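You operate a simulated robot arm through the tools that you are given. There is no shell and no other tool.

Carry out the task below with a simulated two-armed robot. There is one attempt and no reset: what you move stays moved.

Task
Shut the red and blue port levers and cap both ports.
Fine: air is bleeding in there; each cap on the port of its colour.

Only the result counts: the job must be done as asked and must still hold three seconds after the hand-in. Knocking over, shifting, dropping, spilling or breaking anything else fails it. A push-on lid holds only when it is set on centred and level and pressed home; a screw cap is set on level and turned clockwise until tight.

Robot
Two 7-joint arms with three-finger grippers on one trunk that stands fixed in place. Base frame: the origin is at the foot of the trunk, x ahead of it, y to its left, z up. Lengths are in m, angles in degrees, forces in N, time in s.
The left shoulder is at [0.008, 0.154, 1.069], the right one opposite. With the tool pointing down near the work surface each hand reaches from about 0.1 to 0.58 m from the base axis, measured 20 degrees to its own side. Payload 2.69 kg a hand.
The tool frame of a hand sits at the grasp point between the pads (the TCP): z along the fingers, y along the line on which they close. The tips reach 0.029 m beyond it. The gripper opens to 0.12 m; its body begins 0.078 m behind the TCP.
Orientation is that of the tool frame in the base frame, as [roll, pitch, yaw] about the fixed x, y, z axes, in that order (R = Rz(yaw) Ry(pitch) Rx(roll)). With the fingers straight down and closing along the base's y, the tool's x points along the base's -x, its y along +y and its z along -z.

Tools
- The arms move only by the tool step_arm. It takes "left_series", "right_series" or both (then of equal length, played together; a hand with none holds still); each is a list of rows, each a list of 7 numbers: the closure in counts, from 0 (fully open) to 255 (shut), then the shift along the tool's x, y, z in units of 30 mm (1.0 is 30 mm), then the turn, a rotation vector about the tool's x, y, z in units of 5 degrees (1.0 is 5 degrees). In form: [[grip, x, y, z, wx, wy, wz], ...]. A call has 1 to 20 rows; each row shifts and turns the commanded pose from where the row before left it, along the tool's axes as they then stand. A call with a number of a shift or a turn outside -1 to 1 is refused whole. Rows are played at 5 a second. More than 0.05 m and 8.6 degrees between two rows, or a gripper value outside its range, and nothing of the call is played. Where a pose cannot be reached the arm comes as near as it can. A force on the tool above 90 N (or 10 N above the force at the start of the call, whichever is more), or a blocked arm, ends the call early, and 0.2 s more pass. The fingers move at their own pace (about 0.1362 m/s each) and stop on an object; they squeeze with about 20 N. The grip force told is the motor's: it shows also when the fingers shut on nothing. Time passes only in rows, and 0.2 s behind the last, so rows that do not move let the fingers close. The reply holds the time, the measured pose of the TCP, the force on the tool along the base axes, the opening and the grip force, in the units named above and with some noise, with the torque about the TCP (base axes, N m) and any sound that the robot's microphone picked up.
- Cameras (640 x 400 px; columns grow to the right, rows downward): "scene" is now at [0.085, -0.0045, 1.2539]; the picture's right is [-0.10, -0.99, 0.00], its down [-0.31, 0.03, -0.95] and it looks along [0.95, -0.10, -0.31] (base axes); focal length 214 px, centre (320, 200). "left" rides on the left gripper at [0.063, 0, -0.104] in its tool frame; the picture's right is [0.00, 1.00, 0.00], its down [-0.83, 0.00, -0.56] and it looks along [-0.56, 0.00, 0.83] (tool axes); focal length 275 px, centre (320, 200). "right" rides on the right gripper at [0.063, 0, -0.104] in its tool frame; the picture's right is [0.00, 1.00, 0.00], its down [-0.83, 0.00, -0.56] and it looks along [-0.56, 0.00, 0.83] (tool axes); focal length 275 px, centre (320, 200). There is no depth. A picture from a camera that has moved, and an enlarged one, comes with that camera's place and axes in the base frame and with its lens. The place of the scene camera against the robot may be out by one fixed shift of up to 0.025 m in any direction.
- capture(camera): a new picture of that camera. The clock stands still meanwhile.
- move_column(by): moves the trunk up (or, below 0, down) by that many m; the arms and the scene camera ride with it, the base frame stays. It gives what a move gives, with no picture.
- head_to(pan, tilt): turns the head with the scene camera to pan (to the left, within 80 degrees either way) and tilt (down, from -29 to 69), counted from straight ahead of the robot (the tilt from the chest, where the trunk bows). It gives what a move gives.
- inspect(camera, box): a new picture of the part [left, top, right, bottom] of that camera's present view, enlarged. The clock stands still meanwhile.
- hand_in(): hands the job in; it is judged then, once.

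Places have to be worked out from the pictures, the camera data and where the tool is seen. Open the grippers and draw the arms clear of the work before you hand the job in, unless the task says otherwise.

The tools are called after ">>>" as name(argument=value, ...) on one line, values as JSON. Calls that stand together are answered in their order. step_arm: Moves the arms, as the interface text tells. Its arguments: {"type":"object","properties":{"left_series":{"type":"array"},"right_series":{"type":"array"}},"required":[]} The other tools are called the same way: move_column (by) moves the trunk up or down; head_to (pan, tilt) turns the head that bears the scene camera; capture (camera) takes a picture; inspect (camera, box) takes an enlarged picture of a part of a camera's view; hand_in () hands the job in.

At the start:

```text
time_s: 0.0
left_ee_pos: [0.2444, 0.138, 1.2358]
left_tool_rot: [-180.0, 0.1, -179.9]
left_wrist_force: [-0.2, 0.4, -0.5]
left_torque: [0.01, 0.01, 0.01]
left_finger_gap: 0.12
left_gripper_force: 0.0
right_ee_pos: [0.273, -0.0655, 1.2149]
right_tool_rot: [180.0, 0.0, 180.0]
right_wrist_force: [-0.7, 0.1, 0.0]
right_torque: [0.02, -0.01, 0.03]
right_finger_gap: 0.1199
right_gripper_force: 0.2
trunk travel left (down, up): [-0.431, 0.007]
head pan, tilt (commanded): [-6.0, 18.0]
```

scene: 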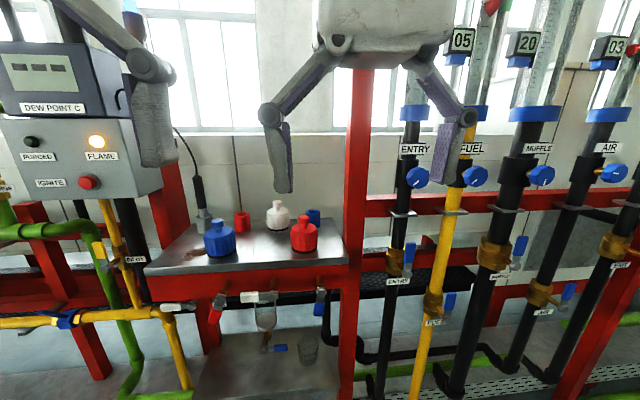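
right: 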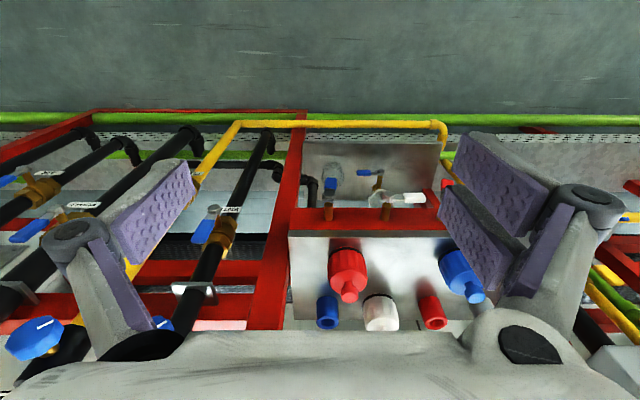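
left: 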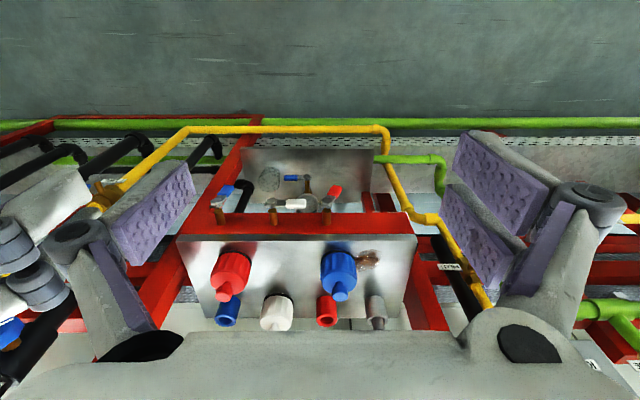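

I see a small shelf with a red and a blue cap, a white cap, and red/blue port cylinders behind them; levers hang under the shelf. I take enlarged views first to understand the layout.

>>> inspect(camera="scene", box=[140, 180, 360, 320])

>>> inspect(camera="scene", box=[180, 260, 360, 380])

>>> inspect(camera="left", box=[160, 140, 440, 340])

>>> inspect(camera="right", box=[280, 130, 500, 340])

```text
2.86 times, centred on (250, 250) of scene
camera zoom: at [0.085, -0.0045, 1.2539], right [-0.1, -0.99, 0.0], down [-0.31, 0.03, -0.95], along [0.95, -0.1, -0.31], focal length 613 px, centre (520, 57)
```

zoom: 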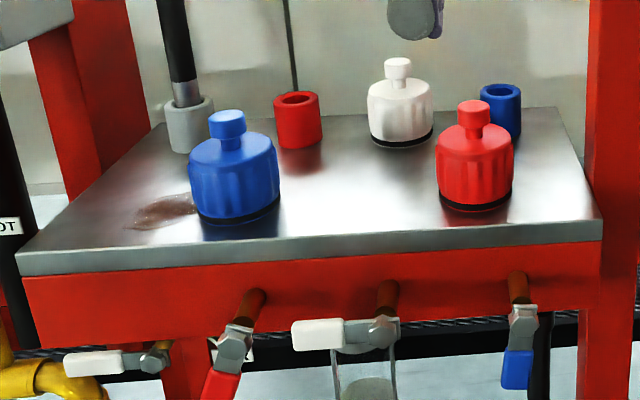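

```text
3.33 times, centred on (270, 320) of scene
camera zoom: at [0.085, -0.0045, 1.2539], right [-0.1, -0.99, 0.0], down [-0.31, 0.03, -0.95], along [0.95, -0.1, -0.31], focal length 715 px, centre (487, -200)
```

zoom: 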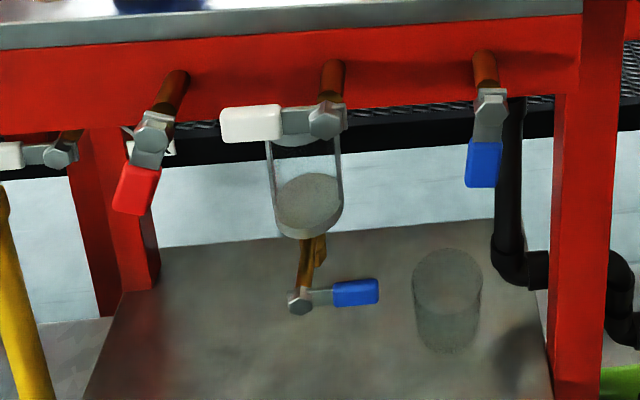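

```text
2.00 times, centred on (300, 240) of left
camera zoom: at [0.1813, 0.1384, 1.3411], right [0.0, 1.0, 0.0], down [0.83, 0.0, 0.56], along [0.56, 0.0, -0.83], focal length 551 px, centre (360, 120)
```

zoom: 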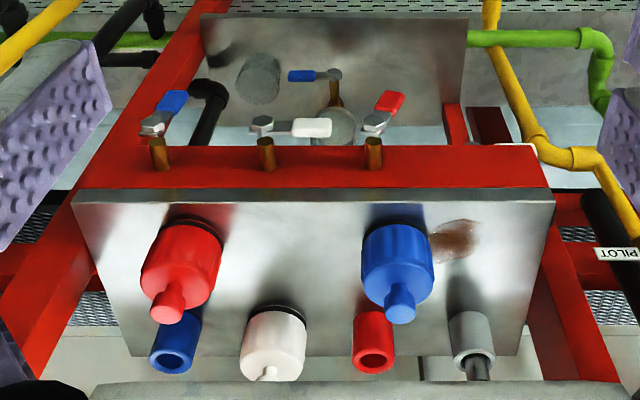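

```text
1.90 times, centred on (390, 235) of right
camera zoom: at [0.2105, -0.0662, 1.3181], right [0.0, 1.0, 0.0], down [0.83, 0.0, 0.56], along [0.56, 0.0, -0.83], focal length 524 px, centre (187, 133)
```

zoom: 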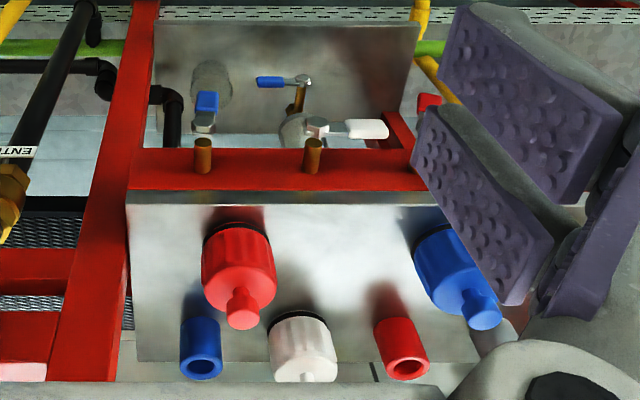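

The zoomed views triangulate well: shelf top z≈0.969, red cap ≈(0.567,−0.021), blue cap ≈(0.565,0.173), red port ≈(0.699,0.153), blue port ≈(0.693,−0.050), lever pivots ≈(0.465, 0.153/−0.052, 0.923). I zoom much more to see caps, ports and levers in detail.

>>> inspect(camera="scene", box=[195, 200, 259, 264])

>>> inspect(camera="scene", box=[262, 194, 332, 258])

>>> inspect(camera="scene", box=[200, 270, 250, 330])

>>> inspect(camera="scene", box=[250, 270, 335, 330])

>>> inspect(camera="left", box=[200, 240, 380, 340])

```text
6.25 times, centred on (227, 232) of scene
camera zoom: at [0.085, -0.0045, 1.2539], right [-0.1, -0.99, 0.0], down [-0.31, 0.03, -0.95], along [0.95, -0.1, -0.31], focal length 1340 px, centre (901, 0)
```

zoom: 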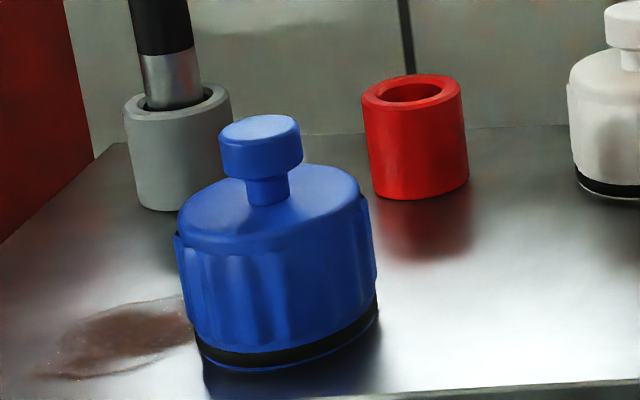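

```text
6.25 times, centred on (297, 226) of scene
camera zoom: at [0.085, -0.0045, 1.2539], right [-0.1, -0.99, 0.0], down [-0.31, 0.03, -0.95], along [0.95, -0.1, -0.31], focal length 1340 px, centre (464, 38)
```

zoom: 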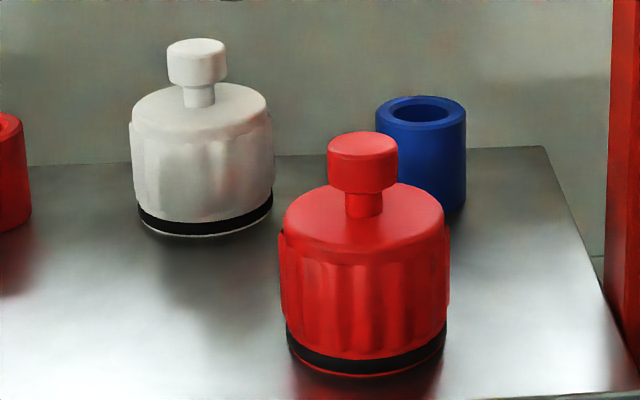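

```text
6.67 times, centred on (225, 300) of scene
camera zoom: at [0.085, -0.0045, 1.2539], right [-0.1, -0.99, 0.0], down [-0.31, 0.03, -0.95], along [0.95, -0.1, -0.31], focal length 1430 px, centre (953, -467)
```

zoom: 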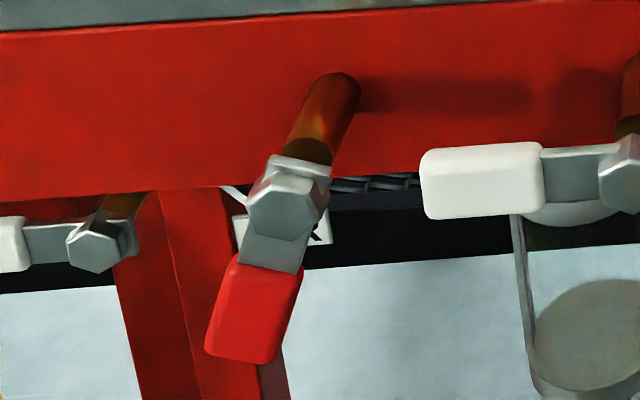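

```text
6.67 times, centred on (292, 300) of scene
camera zoom: at [0.085, -0.0045, 1.2539], right [-0.1, -0.99, 0.0], down [-0.31, 0.03, -0.95], along [0.95, -0.1, -0.31], focal length 1430 px, centre (503, -467)
```

zoom: 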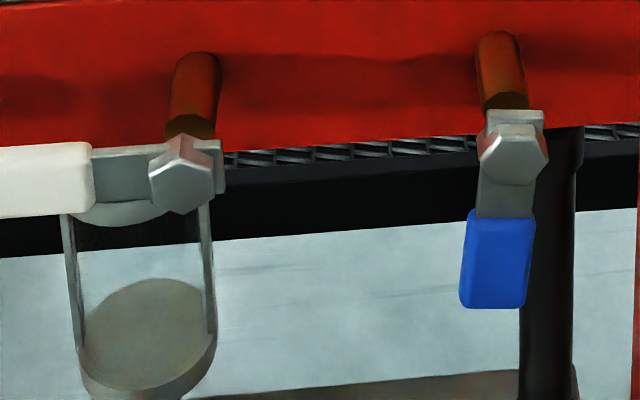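

```text
3.56 times, centred on (290, 290) of left
camera zoom: at [0.1813, 0.1384, 1.3411], right [0.0, 1.0, 0.0], down [0.83, 0.0, 0.56], along [0.56, 0.0, -0.83], focal length 979 px, centre (427, -120)
```

zoom: 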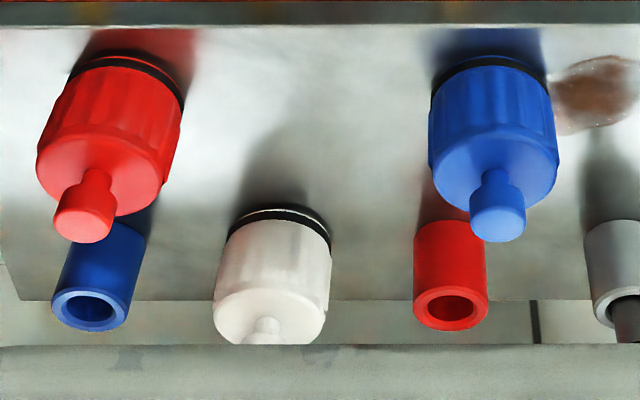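

The caps are push-on style with a knob, and the white one shows the home state (base at shelf level, its lever horizontal pointing left). The red and blue levers hang straight down (open). I start with the left hand: close the fist and tilt it forward while lowering in front of the shelf, watching the readings.

>>> step_arm(left_series=[[255, -0.371, 0, 0.443, 0, -1, 0], [255, -0.331, 0, 0.474, 0, -1, 0], [255, -0.288, 0, 0.501, 0, -1, 0], [255, -0.244, 0, 0.524, 0, -1, 0], [255, -0.197, 0, 0.543, 0, -1, 0], [255, -0.149, 0, 0.558, 0, -1, 0], [255, -0.1, 0, 0.569, 0, -1, 0], [255, -0.05, 0, 0.576, 0, -1, 0]])

```text
time_s: 1.8
left_ee_pos: [0.3347, 0.1393, 1.1288]
left_tool_rot: [-179.8, 40.1, -179.9]
left_wrist_force: [-0.8, -0.4, -0.1]
left_torque: [-0.02, -0.01, 0.01]
left_finger_gap: 0.0
left_gripper_force: 19.5
right_ee_pos: [0.2736, -0.0658, 1.2143]
right_tool_rot: [-180.0, -0.1, 180.0]
right_wrist_force: [-1.2, -0.6, 0.0]
right_torque: [-0.04, 0.02, 0.01]
right_finger_gap: 0.1197
right_gripper_force: 0.0
trunk travel left (down, up): [-0.431, 0.007]
head pan, tilt (commanded): [-6.0, 18.0]
```

The motion tracks exactly (pitch 40°). I look at the left hand and the right-hand camera to judge the size of the closed fist before going lower.

>>> capture(camera="scene")

>>> capture(camera="left")

>>> capture(camera="right")

```text
taken
camera scene: at [0.0851, -0.0044, 1.2539], right [-0.1, -0.99, 0.0], down [-0.31, 0.03, -0.95], along [0.95, -0.1, -0.31], focal length 214 px, centre (320, 200)
```

scene: 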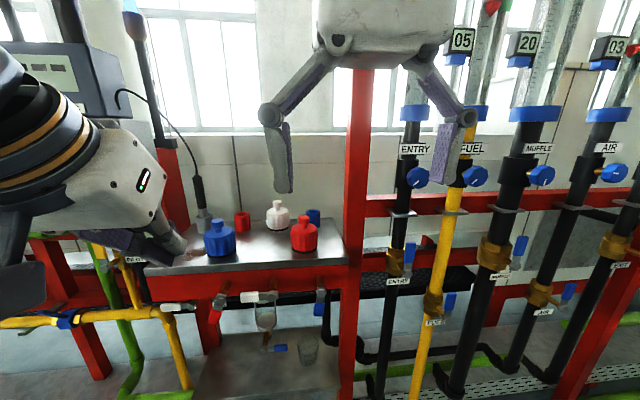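

```text
taken
camera left: at [0.2184, 0.1389, 1.1691], right [0.0, 1.0, 0.0], down [0.28, 0.0, 0.96], along [0.96, 0.0, -0.28], focal length 275 px, centre (320, 200)
```

left: 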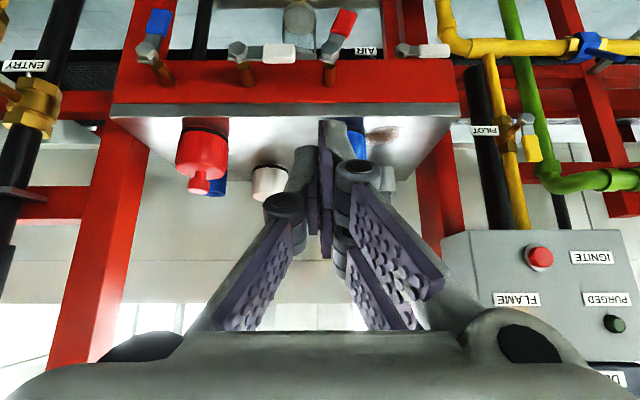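

```text
taken
camera right: at [0.2106, -0.0661, 1.3181], right [0.0, 1.0, 0.0], down [0.83, 0.0, 0.56], along [0.56, 0.0, -0.83], focal length 275 px, centre (320, 200)
```

right: 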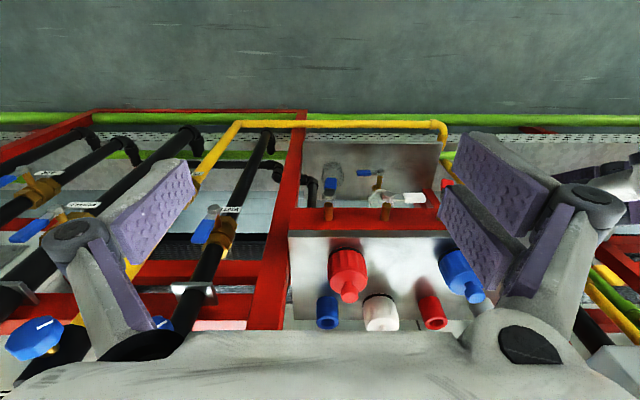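

Both open levers lean slightly towards +y, the same side as the closed white lever points. I zoom on them from this lower viewpoint to fix pivot and handle positions.

>>> inspect(camera="left", box=[220, 0, 380, 100])

>>> inspect(camera="left", box=[100, 0, 260, 100])

>>> inspect(camera="left", box=[240, 100, 400, 200])

```text
4.00 times, centred on (300, 50) of left
camera zoom: at [0.2184, 0.1389, 1.1691], right [0.0, 1.0, 0.0], down [0.28, 0.0, 0.96], along [0.96, 0.0, -0.28], focal length 1101 px, centre (400, 800)
```

zoom: 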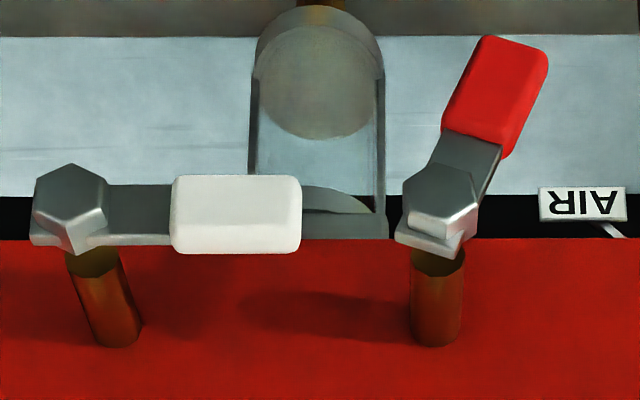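

```text
4.00 times, centred on (180, 50) of left
camera zoom: at [0.2184, 0.1389, 1.1691], right [0.0, 1.0, 0.0], down [0.28, 0.0, 0.96], along [0.96, 0.0, -0.28], focal length 1101 px, centre (880, 800)
```

zoom: 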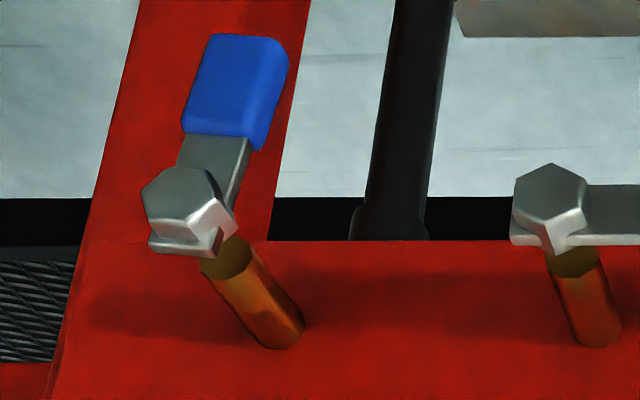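

```text
4.00 times, centred on (320, 150) of left
camera zoom: at [0.2184, 0.1389, 1.1691], right [0.0, 1.0, 0.0], down [0.28, 0.0, 0.96], along [0.96, 0.0, -0.28], focal length 1101 px, centre (320, 400)
```

zoom: 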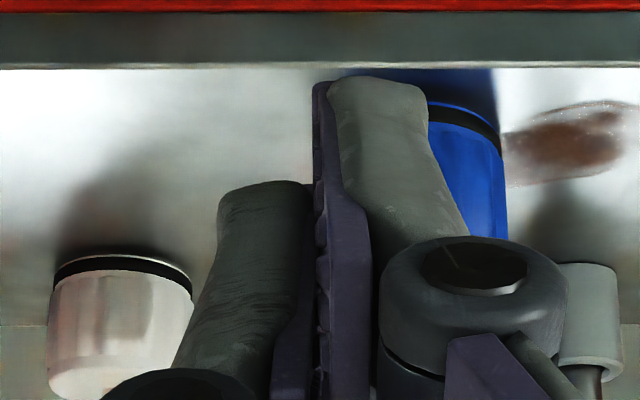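

Red lever: pivot ≈(y 0.150, z 0.929), handle centre ≈(0.167, 0.890), already leaning ≈24° to +y. I tilt the fist to 70° and lower it in front of the shelf to come in under and to the right of the red handle.

>>> step_arm(left_series=[[255, 0.426, -0.08, 0.724, 0, -1, 0], [255, 0.487, -0.08, 0.684, 0, -1, 0], [255, 0.545, -0.08, 0.639, 0, -1, 0], [255, 0.599, -0.08, 0.589, 0, -1, 0], [255, 0.648, -0.08, 0.534, 0, -1, 0], [255, 0.692, -0.08, 0.476, 0, -1, 0], [255, 0.733, 0, 0.48, 0, 0, 0], [255, 0.733, 0, 0.48, 0, 0, 0], [255, 0.733, 0, 0.48, 0, 0, 0], [255, 0.733, 0, 0.48, 0, 0, 0], [255, 0.733, 0, 0.48, 0, 0, 0]])

>>> capture(camera="scene")

>>> capture(camera="left")

```text
time_s: 4.2
left_ee_pos: [0.4319, 0.094, 0.8764]
left_tool_rot: [178.9, 70.5, 179.5]
left_wrist_force: [2.2, 5.7, -0.7]
left_torque: [-0.12, -0.07, -0.48]
left_finger_gap: 0.0
left_gripper_force: 20.5
left hand out of reach, approached as far as the arm can: row 3, 4, 5, 6
right_ee_pos: [0.2651, -0.0695, 1.2184]
right_tool_rot: [179.8, 0.6, -180.0]
right_wrist_force: [-3.2, -1.7, 1.1]
right_torque: [0.15, -0.36, 0.02]
right_finger_gap: 0.1198
right_gripper_force: 0.0
trunk travel left (down, up): [-0.431, 0.007]
head pan, tilt (commanded): [-6.0, 18.0]
```

```text
taken
camera scene: at [0.0761, -0.0082, 1.2551], right [-0.1, -0.99, 0.0], down [-0.3, 0.04, -0.95], along [0.95, -0.1, -0.3], focal length 214 px, centre (320, 200)
```

scene: 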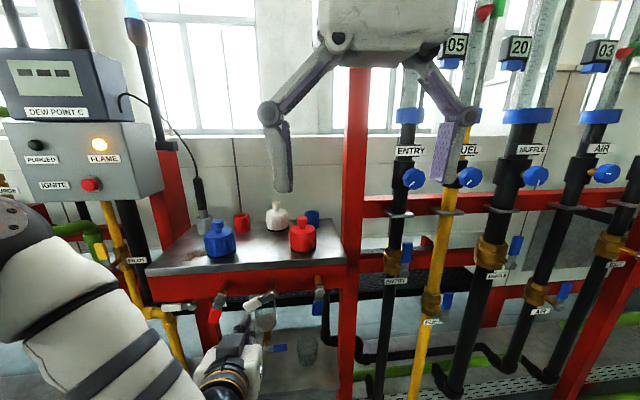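

```text
taken
camera left: at [0.3132, 0.0936, 0.8524], right [-0.01, 1.0, 0.01], down [-0.25, -0.01, 0.97], along [0.97, 0.0, 0.25], focal length 275 px, centre (320, 200)
```

left: 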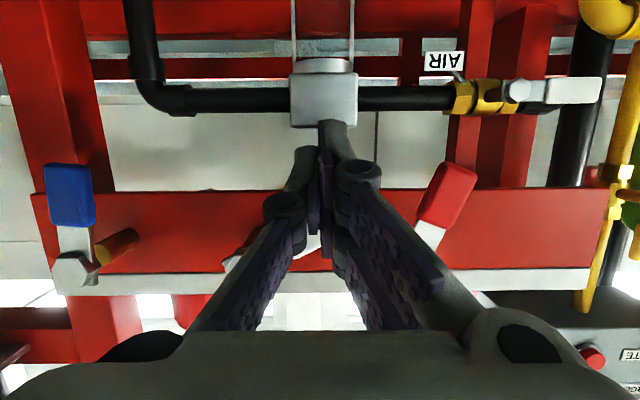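

The path deviated (rows out of reach) and the hand ended at (0.432, 0.094, 0.876) with some side force, close to the white lever. I zoom to check the contact before doing anything else.

>>> inspect(camera="scene", box=[190, 260, 340, 400])

>>> inspect(camera="scene", box=[225, 275, 295, 325])

>>> inspect(camera="left", box=[200, 160, 360, 280])

>>> inspect(camera="right", box=[290, 140, 460, 250])

```text
2.86 times, centred on (265, 330) of scene
camera zoom: at [0.0761, -0.0082, 1.2551], right [-0.1, -0.99, 0.0], down [-0.3, 0.04, -0.95], along [0.95, -0.1, -0.3], focal length 613 px, centre (477, -171)
```

zoom: 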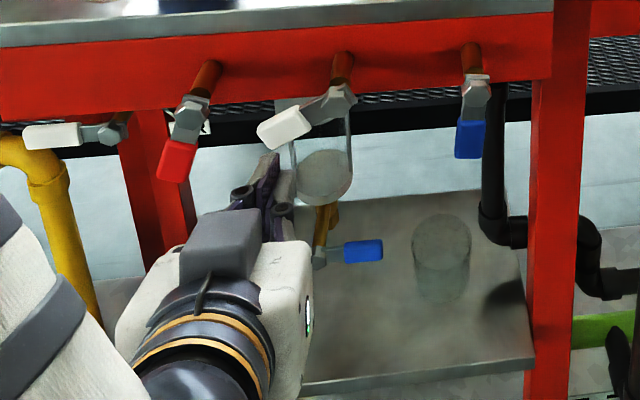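

```text
8.00 times, centred on (260, 300) of scene
camera zoom: at [0.0761, -0.0082, 1.2551], right [-0.1, -0.99, 0.0], down [-0.3, 0.04, -0.95], along [0.95, -0.1, -0.3], focal length 1716 px, centre (800, -600)
```

zoom: 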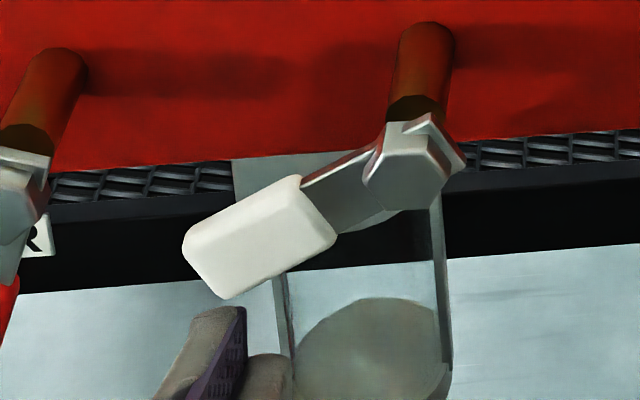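

```text
3.33 times, centred on (280, 220) of left
camera zoom: at [0.3132, 0.0936, 0.8524], right [-0.01, 1.0, 0.01], down [-0.25, -0.01, 0.97], along [0.97, 0.0, 0.25], focal length 918 px, centre (453, 133)
```

zoom: 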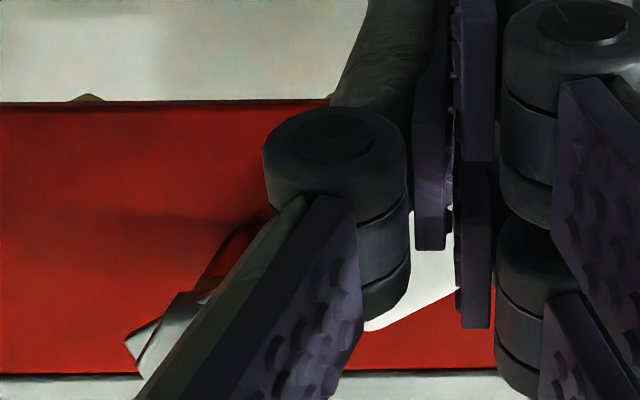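

```text
3.64 times, centred on (375, 195) of right
camera zoom: at [0.2003, -0.0701, 1.3207], right [0.0, 1.0, 0.0], down [0.83, 0.0, 0.56], along [0.56, 0.01, -0.83], focal length 1001 px, centre (120, 218)
```

zoom: 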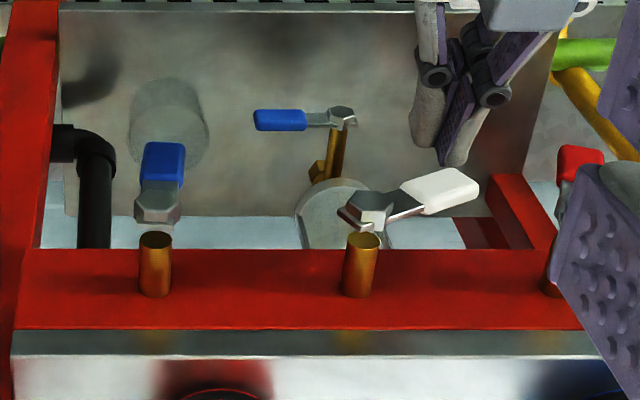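

The fist nudged the white lever to about 30° below horizontal; I must bring it back up to horizontal later. First a still row to see whether the reading is a steady contact or a transient.

>>> step_arm(left_series=[[255, 0, 0, 0, 0, 0, 0], [255, 0, 0, 0, 0, 0, 0]])

```text
time_s: 4.8
left_ee_pos: [0.4391, 0.0959, 0.8739]
left_tool_rot: [-179.9, 70.0, -179.6]
left_wrist_force: [-0.3, 0.1, 0.5]
left_torque: [-0.01, -0.01, -0.01]
left_finger_gap: 0.0
left_gripper_force: 19.4
right_ee_pos: [0.2752, -0.0649, 1.2136]
right_tool_rot: [-179.9, -0.2, -180.0]
right_wrist_force: [0.3, 0.8, -1.0]
right_torque: [-0.01, 0.03, -0.01]
right_finger_gap: 0.1201
right_gripper_force: 0.2
trunk travel left (down, up): [-0.431, 0.007]
head pan, tilt (commanded): [-6.0, 18.0]
```

The reading settled (no contact); the fist is now at (0.439, 0.096, 0.874), just underneath the white lever. That lets me push the white handle back up: raise in small steps and check.

>>> step_arm(left_series=[[255, -0.125, 0, -0.046, 0, 0, 0], [255, -0.125, 0, -0.046, 0, 0, 0], [255, -0.125, 0, -0.046, 0, 0, 0], [255, 0, 0, 0, 0, 0, 0]])

>>> inspect(camera="scene", box=[225, 275, 295, 325])

>>> inspect(camera="right", box=[290, 140, 460, 250])

```text
time_s: 5.8
left_ee_pos: [0.4378, 0.0931, 0.887]
left_tool_rot: [-179.8, 70.1, -179.8]
left_wrist_force: [-0.8, 1.2, -2.0]
left_torque: [-0.03, 0.02, 0.01]
left_finger_gap: 0.0
left_gripper_force: 20.5
right_ee_pos: [0.273, -0.0675, 1.2151]
right_tool_rot: [-179.9, 0.0, -180.0]
right_wrist_force: [-0.6, -0.3, -0.2]
right_torque: [0.03, 0.03, -0.01]
right_finger_gap: 0.1201
right_gripper_force: 0.0
trunk travel left (down, up): [-0.431, 0.007]
head pan, tilt (commanded): [-6.0, 18.0]
```

```text
8.00 times, centred on (260, 300) of scene
camera zoom: at [0.0848, -0.0045, 1.254], right [-0.1, -0.99, 0.0], down [-0.31, 0.03, -0.95], along [0.95, -0.1, -0.31], focal length 1716 px, centre (800, -600)
```

zoom: 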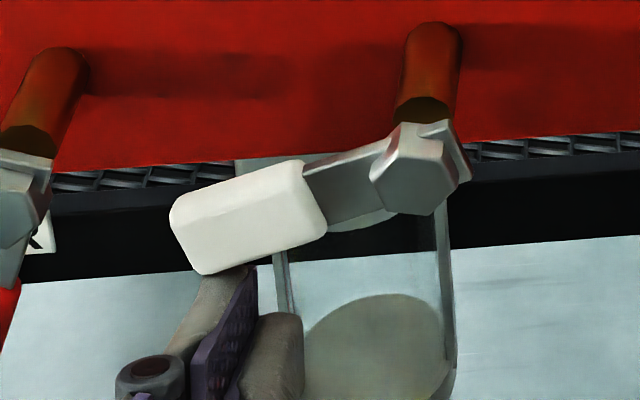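

```text
3.64 times, centred on (375, 195) of right
camera zoom: at [0.2103, -0.0661, 1.3182], right [0.0, 1.0, 0.0], down [0.83, 0.0, 0.56], along [0.56, 0.0, -0.83], focal length 1001 px, centre (120, 218)
```

zoom: 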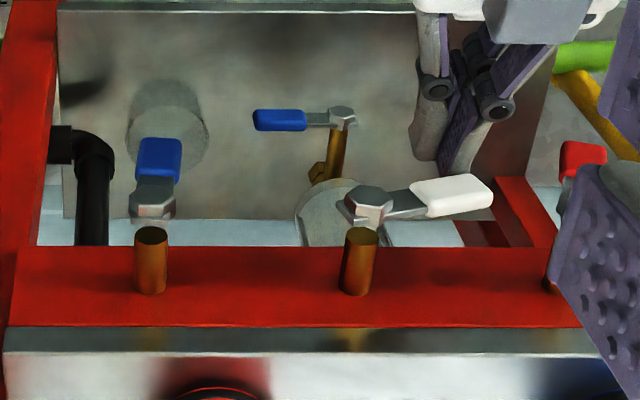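

It works: the white handle rose to about 18° below horizontal with about 2 N. I continue upwards in the same small steps.

>>> step_arm(left_series=[[255, -0.125, 0, -0.046, 0, 0, 0], [255, -0.125, 0, -0.046, 0, 0, 0], [255, -0.094, 0, -0.034, 0, 0, 0], [255, 0, 0, 0, 0, 0, 0]])

>>> inspect(camera="scene", box=[225, 275, 295, 325])

>>> inspect(camera="right", box=[290, 140, 460, 250])

```text
time_s: 6.8
left_ee_pos: [0.4384, 0.0938, 0.8968]
left_tool_rot: [-179.8, 70.1, -179.7]
left_wrist_force: [1.1, 0.5, -2.7]
left_torque: [-0.02, 0.03, -0.01]
left_finger_gap: 0.0001
left_gripper_force: 20.5
right_ee_pos: [0.2735, -0.0642, 1.215]
right_tool_rot: [179.9, 0.0, 180.0]
right_wrist_force: [0.7, 0.0, -0.5]
right_torque: [0.01, -0.02, -0.01]
right_finger_gap: 0.12
right_gripper_force: 0.0
trunk travel left (down, up): [-0.431, 0.007]
head pan, tilt (commanded): [-6.0, 18.0]
```

```text
8.00 times, centred on (260, 300) of scene
camera zoom: at [0.0849, -0.0045, 1.254], right [-0.1, -0.99, 0.0], down [-0.31, 0.03, -0.95], along [0.95, -0.1, -0.31], focal length 1716 px, centre (800, -600)
```

zoom: 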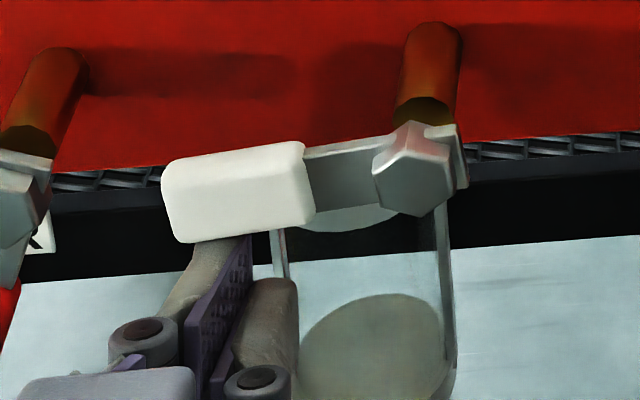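

```text
3.64 times, centred on (375, 195) of right
camera zoom: at [0.2105, -0.0661, 1.3182], right [0.0, 1.0, 0.0], down [0.83, 0.0, 0.56], along [0.56, 0.0, -0.83], focal length 1001 px, centre (120, 218)
```

zoom: 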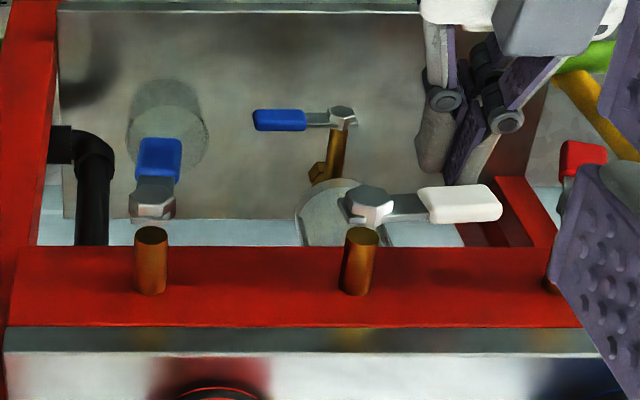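

Now only ≈5° short of its original attitude. I continue with finer steps, watching for the force of the stop.

>>> step_arm(left_series=[[255, -0.094, 0, -0.034, 0, 0, 0], [255, -0.063, 0, -0.023, 0, 0, 0], [255, 0, 0, 0, 0, 0, 0]])

>>> inspect(camera="scene", box=[225, 275, 295, 325])

>>> inspect(camera="right", box=[280, 130, 500, 340])

```text
time_s: 7.6
left_ee_pos: [0.4384, 0.0935, 0.9036]
left_tool_rot: [-179.8, 70.0, -179.8]
left_wrist_force: [-1.7, 1.0, -1.0]
left_torque: [-0.05, 0.02, 0.02]
left_finger_gap: 0.0
left_gripper_force: 19.9
right_ee_pos: [0.2735, -0.0651, 1.2141]
right_tool_rot: [180.0, 0.0, 180.0]
right_wrist_force: [-0.9, 0.0, -0.5]
right_torque: [-0.01, 0.01, 0.01]
right_finger_gap: 0.12
right_gripper_force: 0.0
trunk travel left (down, up): [-0.431, 0.007]
head pan, tilt (commanded): [-6.0, 18.0]
```

```text
8.00 times, centred on (260, 300) of scene
camera zoom: at [0.085, -0.0044, 1.2539], right [-0.1, -0.99, 0.0], down [-0.31, 0.03, -0.95], along [0.95, -0.1, -0.31], focal length 1716 px, centre (800, -600)
```

zoom: 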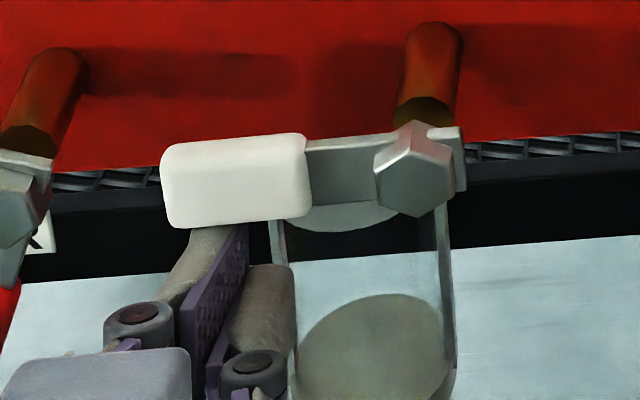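

```text
1.90 times, centred on (390, 235) of right
camera zoom: at [0.2105, -0.0661, 1.3182], right [0.0, 1.0, 0.0], down [0.83, 0.0, 0.56], along [0.56, 0.0, -0.83], focal length 524 px, centre (187, 133)
```

zoom: 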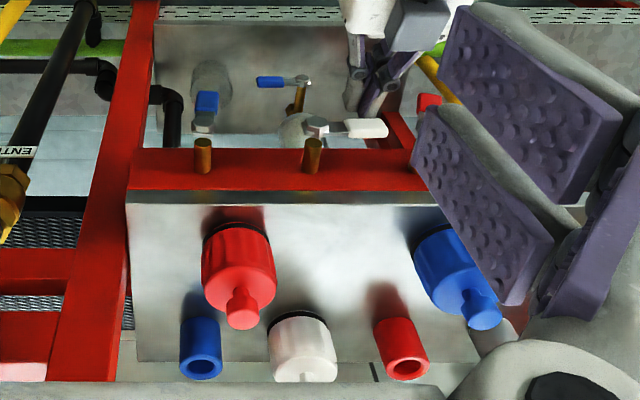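

Very near horizontal now. I compare with exactly the same crops as taken at the start.

>>> inspect(camera="scene", box=[200, 270, 250, 330])

>>> inspect(camera="scene", box=[250, 270, 335, 330])

```text
6.67 times, centred on (225, 300) of scene
camera zoom: at [0.085, -0.0044, 1.2539], right [-0.1, -0.99, 0.0], down [-0.31, 0.03, -0.95], along [0.95, -0.1, -0.31], focal length 1430 px, centre (953, -467)
```

zoom: 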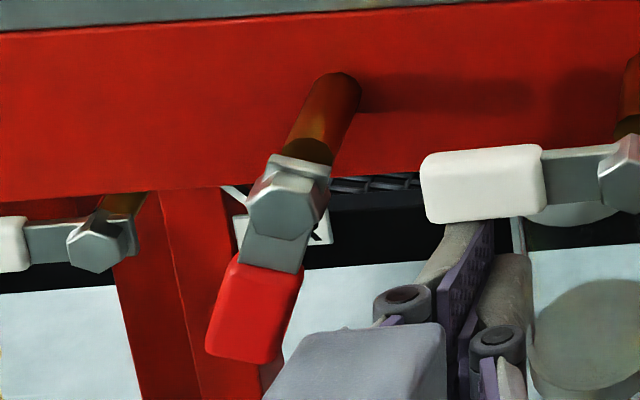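

```text
6.67 times, centred on (292, 300) of scene
camera zoom: at [0.085, -0.0044, 1.2539], right [-0.1, -0.99, 0.0], down [-0.31, 0.03, -0.95], along [0.95, -0.1, -0.31], focal length 1430 px, centre (503, -467)
```

zoom: 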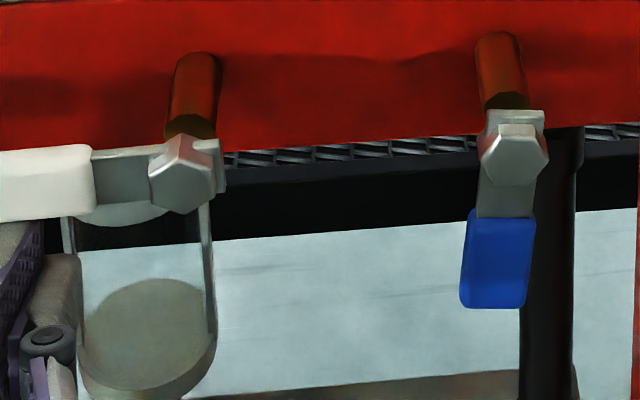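

About 2° remain (5 px at the handle end). I raise another 2 mm and check again.

>>> step_arm(left_series=[[255, -0.063, 0, -0.023, 0, 0, 0], [255, 0, 0, 0, 0, 0, 0]])

>>> inspect(camera="scene", box=[200, 270, 250, 330])

```text
time_s: 8.2
left_ee_pos: [0.4373, 0.0935, 0.9047]
left_tool_rot: [-179.9, 70.0, -179.9]
left_wrist_force: [-0.4, 0.9, -3.4]
left_torque: [0.0, 0.07, 0.05]
left_finger_gap: 0.0
left_gripper_force: 20.1
right_ee_pos: [0.274, -0.0654, 1.2146]
right_tool_rot: [-180.0, 0.0, -179.9]
right_wrist_force: [-1.3, -0.3, 0.4]
right_torque: [0.02, 0.01, -0.01]
right_finger_gap: 0.1201
right_gripper_force: 0.2
trunk travel left (down, up): [-0.431, 0.007]
head pan, tilt (commanded): [-6.0, 18.0]
```

```text
6.67 times, centred on (225, 300) of scene
camera zoom: at [0.0852, -0.0044, 1.2539], right [-0.1, -0.99, 0.0], down [-0.31, 0.03, -0.95], along [0.95, -0.1, -0.31], focal length 1430 px, centre (953, -467)
```

zoom: 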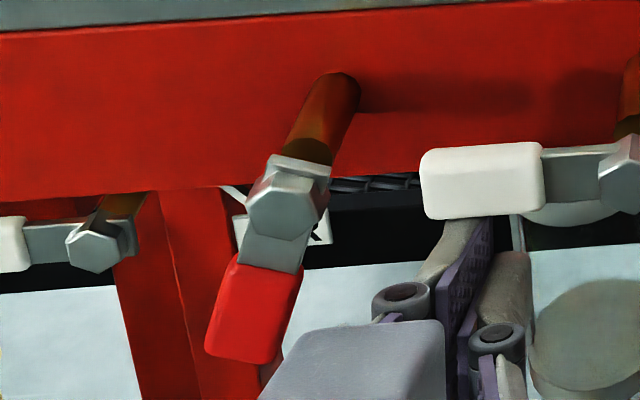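

It now matches the original view, and the force is rising (3.4 N), suggesting the stop. One more 1.5 mm to confirm it is against the stop.

>>> step_arm(left_series=[[255, -0.05, 0, -0.018, 0, 0, 0], [255, 0, 0, 0, 0, 0, 0]])

>>> inspect(camera="scene", box=[200, 270, 250, 330])

```text
time_s: 8.8
left_ee_pos: [0.4362, 0.094, 0.9037]
left_tool_rot: [-179.9, 69.8, -179.9]
left_wrist_force: [0.0, -0.5, -8.6]
left_torque: [0.0, 0.18, 0.01]
left_finger_gap: 0.0
left_gripper_force: 19.5
right_ee_pos: [0.2743, -0.0658, 1.2144]
right_tool_rot: [-180.0, -0.1, -180.0]
right_wrist_force: [-0.4, -0.6, -0.2]
right_torque: [-0.02, 0.02, -0.03]
right_finger_gap: 0.1198
right_gripper_force: 0.1
trunk travel left (down, up): [-0.431, 0.007]
head pan, tilt (commanded): [-6.0, 18.0]
```

```text
6.67 times, centred on (225, 300) of scene
camera zoom: at [0.0856, -0.0044, 1.2538], right [-0.1, -0.99, 0.0], down [-0.31, 0.03, -0.95], along [0.95, -0.1, -0.31], focal length 1430 px, centre (953, -467)
```

zoom: 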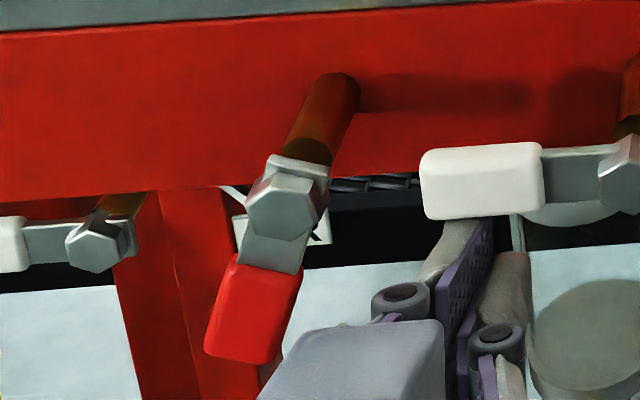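

8.6 N with no further motion: the white lever is back at its horizontal stop. Now I lower the fist 36 mm away from it, in small steps, then shift towards the red lever at the lower height.

>>> step_arm(left_series=[[255, 0.376, 0, 0.137, 0, 0, 0], [255, 0.376, 0, 0.137, 0, 0, 0], [255, 0.376, 0, 0.137, 0, 0, 0], [255, 0, 0.333, 0, 0, 0, 0], [255, 0, 0.333, 0, 0, 0, 0], [255, 0, 0.333, 0, 0, 0, 0], [255, 0, 0, 0, 0, 0, 0]])

>>> inspect(camera="scene", box=[190, 260, 340, 400])

>>> capture(camera="left")

```text
time_s: 10.4
left_ee_pos: [0.436, 0.1245, 0.869]
left_tool_rot: [-179.8, 70.0, -179.7]
left_wrist_force: [0.0, 0.0, 0.1]
left_torque: [-0.01, -0.01, -0.01]
left_finger_gap: 0.0
left_gripper_force: 19.9
right_ee_pos: [0.273, -0.0649, 1.2135]
right_tool_rot: [-180.0, 0.0, 180.0]
right_wrist_force: [-0.4, 0.3, 0.4]
right_torque: [0.05, -0.01, -0.01]
right_finger_gap: 0.1202
right_gripper_force: 0.0
trunk travel left (down, up): [-0.431, 0.007]
head pan, tilt (commanded): [-6.0, 18.0]
```

```text
2.86 times, centred on (265, 330) of scene
camera zoom: at [0.0851, -0.0045, 1.2539], right [-0.1, -0.99, 0.0], down [-0.31, 0.03, -0.95], along [0.95, -0.1, -0.31], focal length 613 px, centre (477, -171)
```

zoom: 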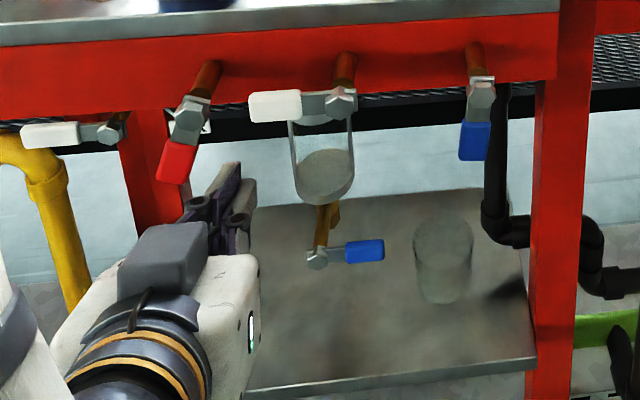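

```text
taken
camera left: at [0.3165, 0.1241, 0.8462], right [0.0, 1.0, 0.0], down [-0.24, 0.0, 0.97], along [0.97, 0.0, 0.24], focal length 275 px, centre (320, 200)
```

left: 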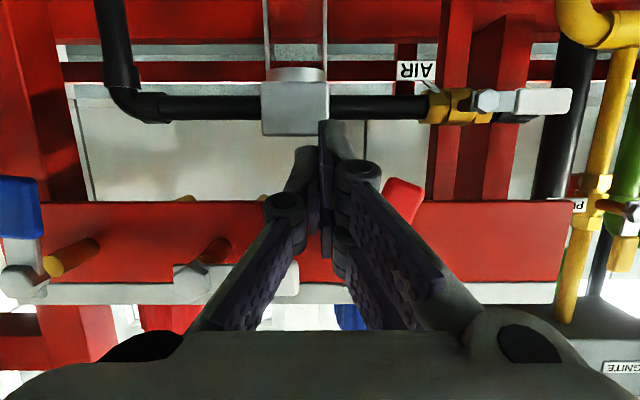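

The fist is free at (0.436, 0.125, 0.869), just right of the red handle. Now I push it along an arc towards +y and up, in small steps.

>>> step_arm(left_series=[[255, 0, 0.333, 0, 0, 0, 0], [255, 0, 0.333, 0, 0, 0, 0], [255, -0.094, 0.267, -0.034, 0, 0, 0], [255, -0.094, 0.267, -0.034, 0, 0, 0], [255, 0, 0, 0, 0, 0, 0]])

>>> inspect(camera="scene", box=[180, 260, 290, 350])

>>> capture(camera="left")

```text
time_s: 11.6
left_ee_pos: [0.4347, 0.1505, 0.8768]
left_tool_rot: [179.6, 69.9, 179.9]
left_wrist_force: [-1.2, -1.7, -4.1]
left_torque: [-0.01, 0.13, -0.06]
left_finger_gap: 0.0
left_gripper_force: 20.3
left hand out of reach, approached as far as the arm can: row 3, 4
right_ee_pos: [0.2741, -0.0662, 1.2141]
right_tool_rot: [-179.9, 0.0, -179.9]
right_wrist_force: [0.3, 0.7, -0.1]
right_torque: [0.0, 0.01, 0.02]
right_finger_gap: 0.1201
right_gripper_force: 0.0
trunk travel left (down, up): [-0.431, 0.007]
head pan, tilt (commanded): [-6.0, 18.0]
```

```text
4.44 times, centred on (235, 305) of scene
camera zoom: at [0.0852, -0.0047, 1.2539], right [-0.1, -0.99, 0.0], down [-0.31, 0.03, -0.95], along [0.95, -0.1, -0.31], focal length 953 px, centre (698, -267)
```

zoom: 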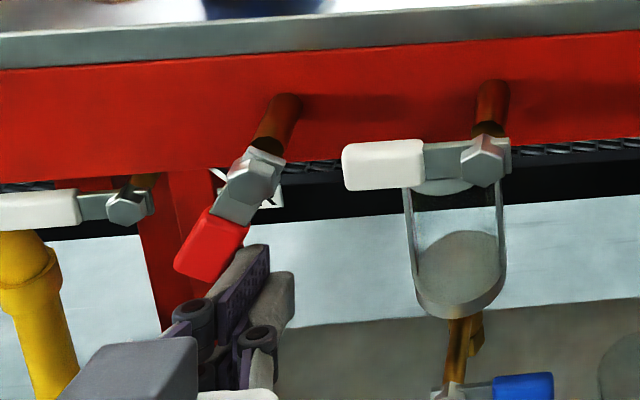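

```text
taken
camera left: at [0.3147, 0.1486, 0.855], right [0.0, 1.0, 0.01], down [-0.24, -0.01, 0.97], along [0.97, 0.0, 0.24], focal length 275 px, centre (320, 200)
```

left: 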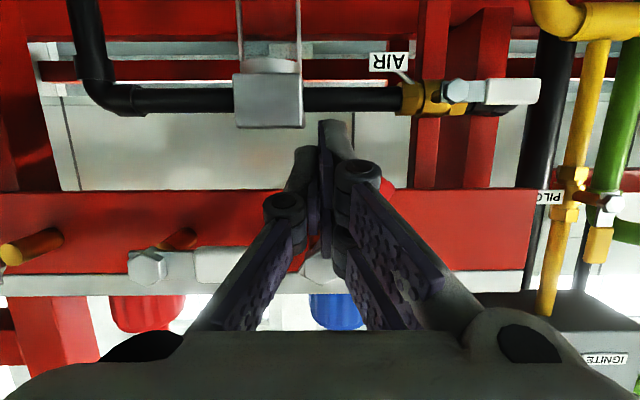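

The red lever is at about 45°, but the arm is at its inner reach limit. I move the hand 16 mm forward (still short of the rail) to gain room and continue the arc.

>>> step_arm(left_series=[[255, -0.091, 0, 0.25, 0, 0, 0], [255, -0.091, 0, 0.25, 0, 0, 0], [255, -0.157, 0.2, -0.057, 0, 0, 0], [255, -0.157, 0.2, -0.057, 0, 0, 0], [255, 0, 0, 0, 0, 0, 0]])

>>> inspect(camera="scene", box=[180, 260, 290, 350])

```text
time_s: 12.8
left_ee_pos: [0.4512, 0.1509, 0.8903]
left_tool_rot: [179.7, 69.9, -179.9]
left_wrist_force: [-3.2, -0.9, -11.0]
left_torque: [-0.15, 0.1, 0.03]
left_finger_gap: 0.0
left_gripper_force: 19.8
left hand out of reach, approached as far as the arm can: row 3, 4
right_ee_pos: [0.2746, -0.0658, 1.214]
right_tool_rot: [180.0, 0.0, -180.0]
right_wrist_force: [-0.8, -0.3, 0.1]
right_torque: [-0.02, -0.02, 0.02]
right_finger_gap: 0.1199
right_gripper_force: 0.2
trunk travel left (down, up): [-0.431, 0.007]
head pan, tilt (commanded): [-6.0, 18.0]
```

```text
4.44 times, centred on (235, 305) of scene
camera zoom: at [0.0855, -0.0043, 1.2538], right [-0.1, -0.99, 0.0], down [-0.31, 0.03, -0.95], along [0.95, -0.1, -0.31], focal length 953 px, centre (698, -267)
```

zoom: 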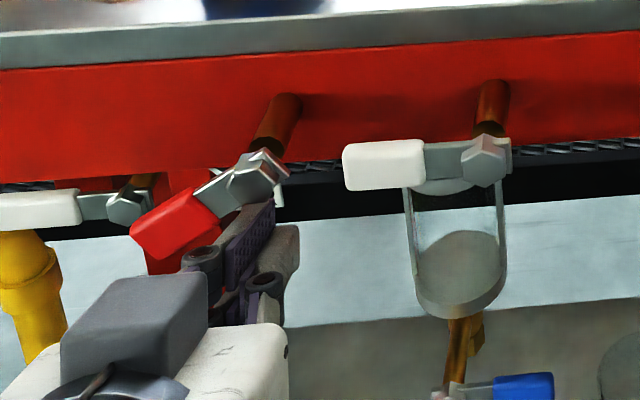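

The lever is at ≈62°, but y>0.151 is out of reach in this wrist attitude. I back off a little and yaw the hand inwards by 20° (fingers pointing slightly right), which should relieve the limit.

>>> step_arm(left_series=[[255, 0.25, 0, 0.091, 0, 0, 0], [255, 0, 0, 0, 0.94, 0, 0.342], [255, 0, 0, 0, 0.94, 0, 0.342], [255, 0, 0, 0, 0.94, 0, 0.342], [255, 0, 0, 0, 0.94, 0, 0.342], [255, 0, 0, 0, 0, 0, 0]])

>>> inspect(camera="scene", box=[180, 260, 290, 350])

```text
time_s: 14.2
left_ee_pos: [0.4025, 0.0117, 0.911]
left_tool_rot: [179.0, 70.0, 160.1]
left_wrist_force: [-0.2, 0.0, 0.3]
left_torque: [0.01, 0.0, -0.01]
left_finger_gap: 0.0
left_gripper_force: 20.1
left hand out of reach, approached as far as the arm can: row 2, 3, 4, 5
right_ee_pos: [0.275, -0.0652, 1.2158]
right_tool_rot: [179.9, 0.0, -179.9]
right_wrist_force: [-0.8, -0.4, -0.1]
right_torque: [0.01, -0.04, -0.01]
right_finger_gap: 0.1198
right_gripper_force: 0.0
trunk travel left (down, up): [-0.431, 0.007]
head pan, tilt (commanded): [-6.0, 18.0]
```

```text
4.44 times, centred on (235, 305) of scene
camera zoom: at [0.0851, -0.0045, 1.2539], right [-0.1, -0.99, 0.0], down [-0.31, 0.03, -0.95], along [0.95, -0.1, -0.31], focal length 953 px, centre (698, -267)
```

zoom: 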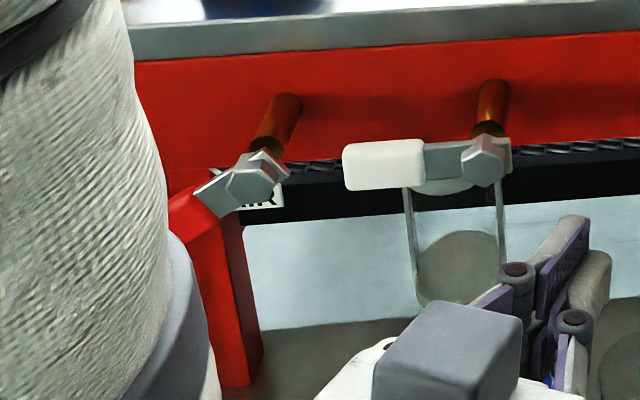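

Yawing inwards was the wrong way: the arm drifted right to (0.40, 0.012, 0.911), but the picture shows the white lever still level and the red still at ≈62°. I drop lower (clear of the handles) and yaw back to straight ahead.

>>> step_arm(left_series=[[255, 0.6, 0, 0.218, 0, 0, 0], [255, 0.6, 0, 0.218, 0, 0, 0], [255, 0, 0, 0, -0.94, 0, -0.342], [255, 0, 0, 0, -0.94, 0, -0.342], [255, 0, 0, 0, -0.94, 0, -0.342], [255, 0, 0, 0, -0.94, 0, -0.342], [255, 0, 0, 0, 0, 0, 0]])

>>> inspect(camera="scene", box=[180, 260, 340, 380])

```text
time_s: 15.8
left_ee_pos: [0.3968, 0.0003, 0.8762]
left_tool_rot: [-179.8, 70.2, -179.8]
left_wrist_force: [0.3, -0.1, 0.3]
left_torque: [-0.02, -0.02, 0.0]
left_finger_gap: 0.0
left_gripper_force: 20.1
left hand out of reach, approached as far as the arm can: row 1, 2
right_ee_pos: [0.2736, -0.0655, 1.2154]
right_tool_rot: [180.0, 0.0, 180.0]
right_wrist_force: [0.1, -0.3, 0.6]
right_torque: [0.02, -0.02, -0.02]
right_finger_gap: 0.1197
right_gripper_force: 0.0
trunk travel left (down, up): [-0.431, 0.007]
head pan, tilt (commanded): [-6.0, 18.0]
```

```text
3.33 times, centred on (260, 320) of scene
camera zoom: at [0.0849, -0.0045, 1.2539], right [-0.1, -0.99, 0.0], down [-0.31, 0.03, -0.95], along [0.95, -0.1, -0.31], focal length 715 px, centre (520, -200)
```

zoom: 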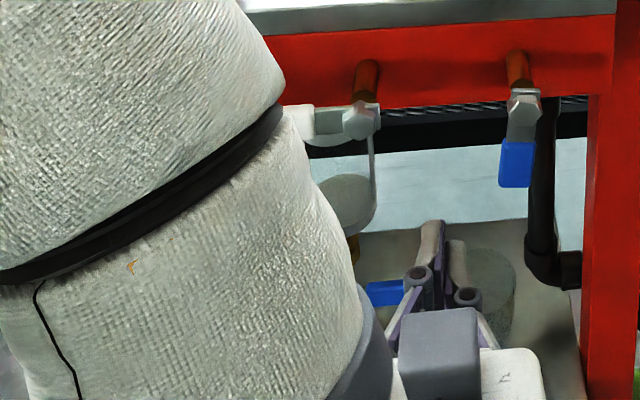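

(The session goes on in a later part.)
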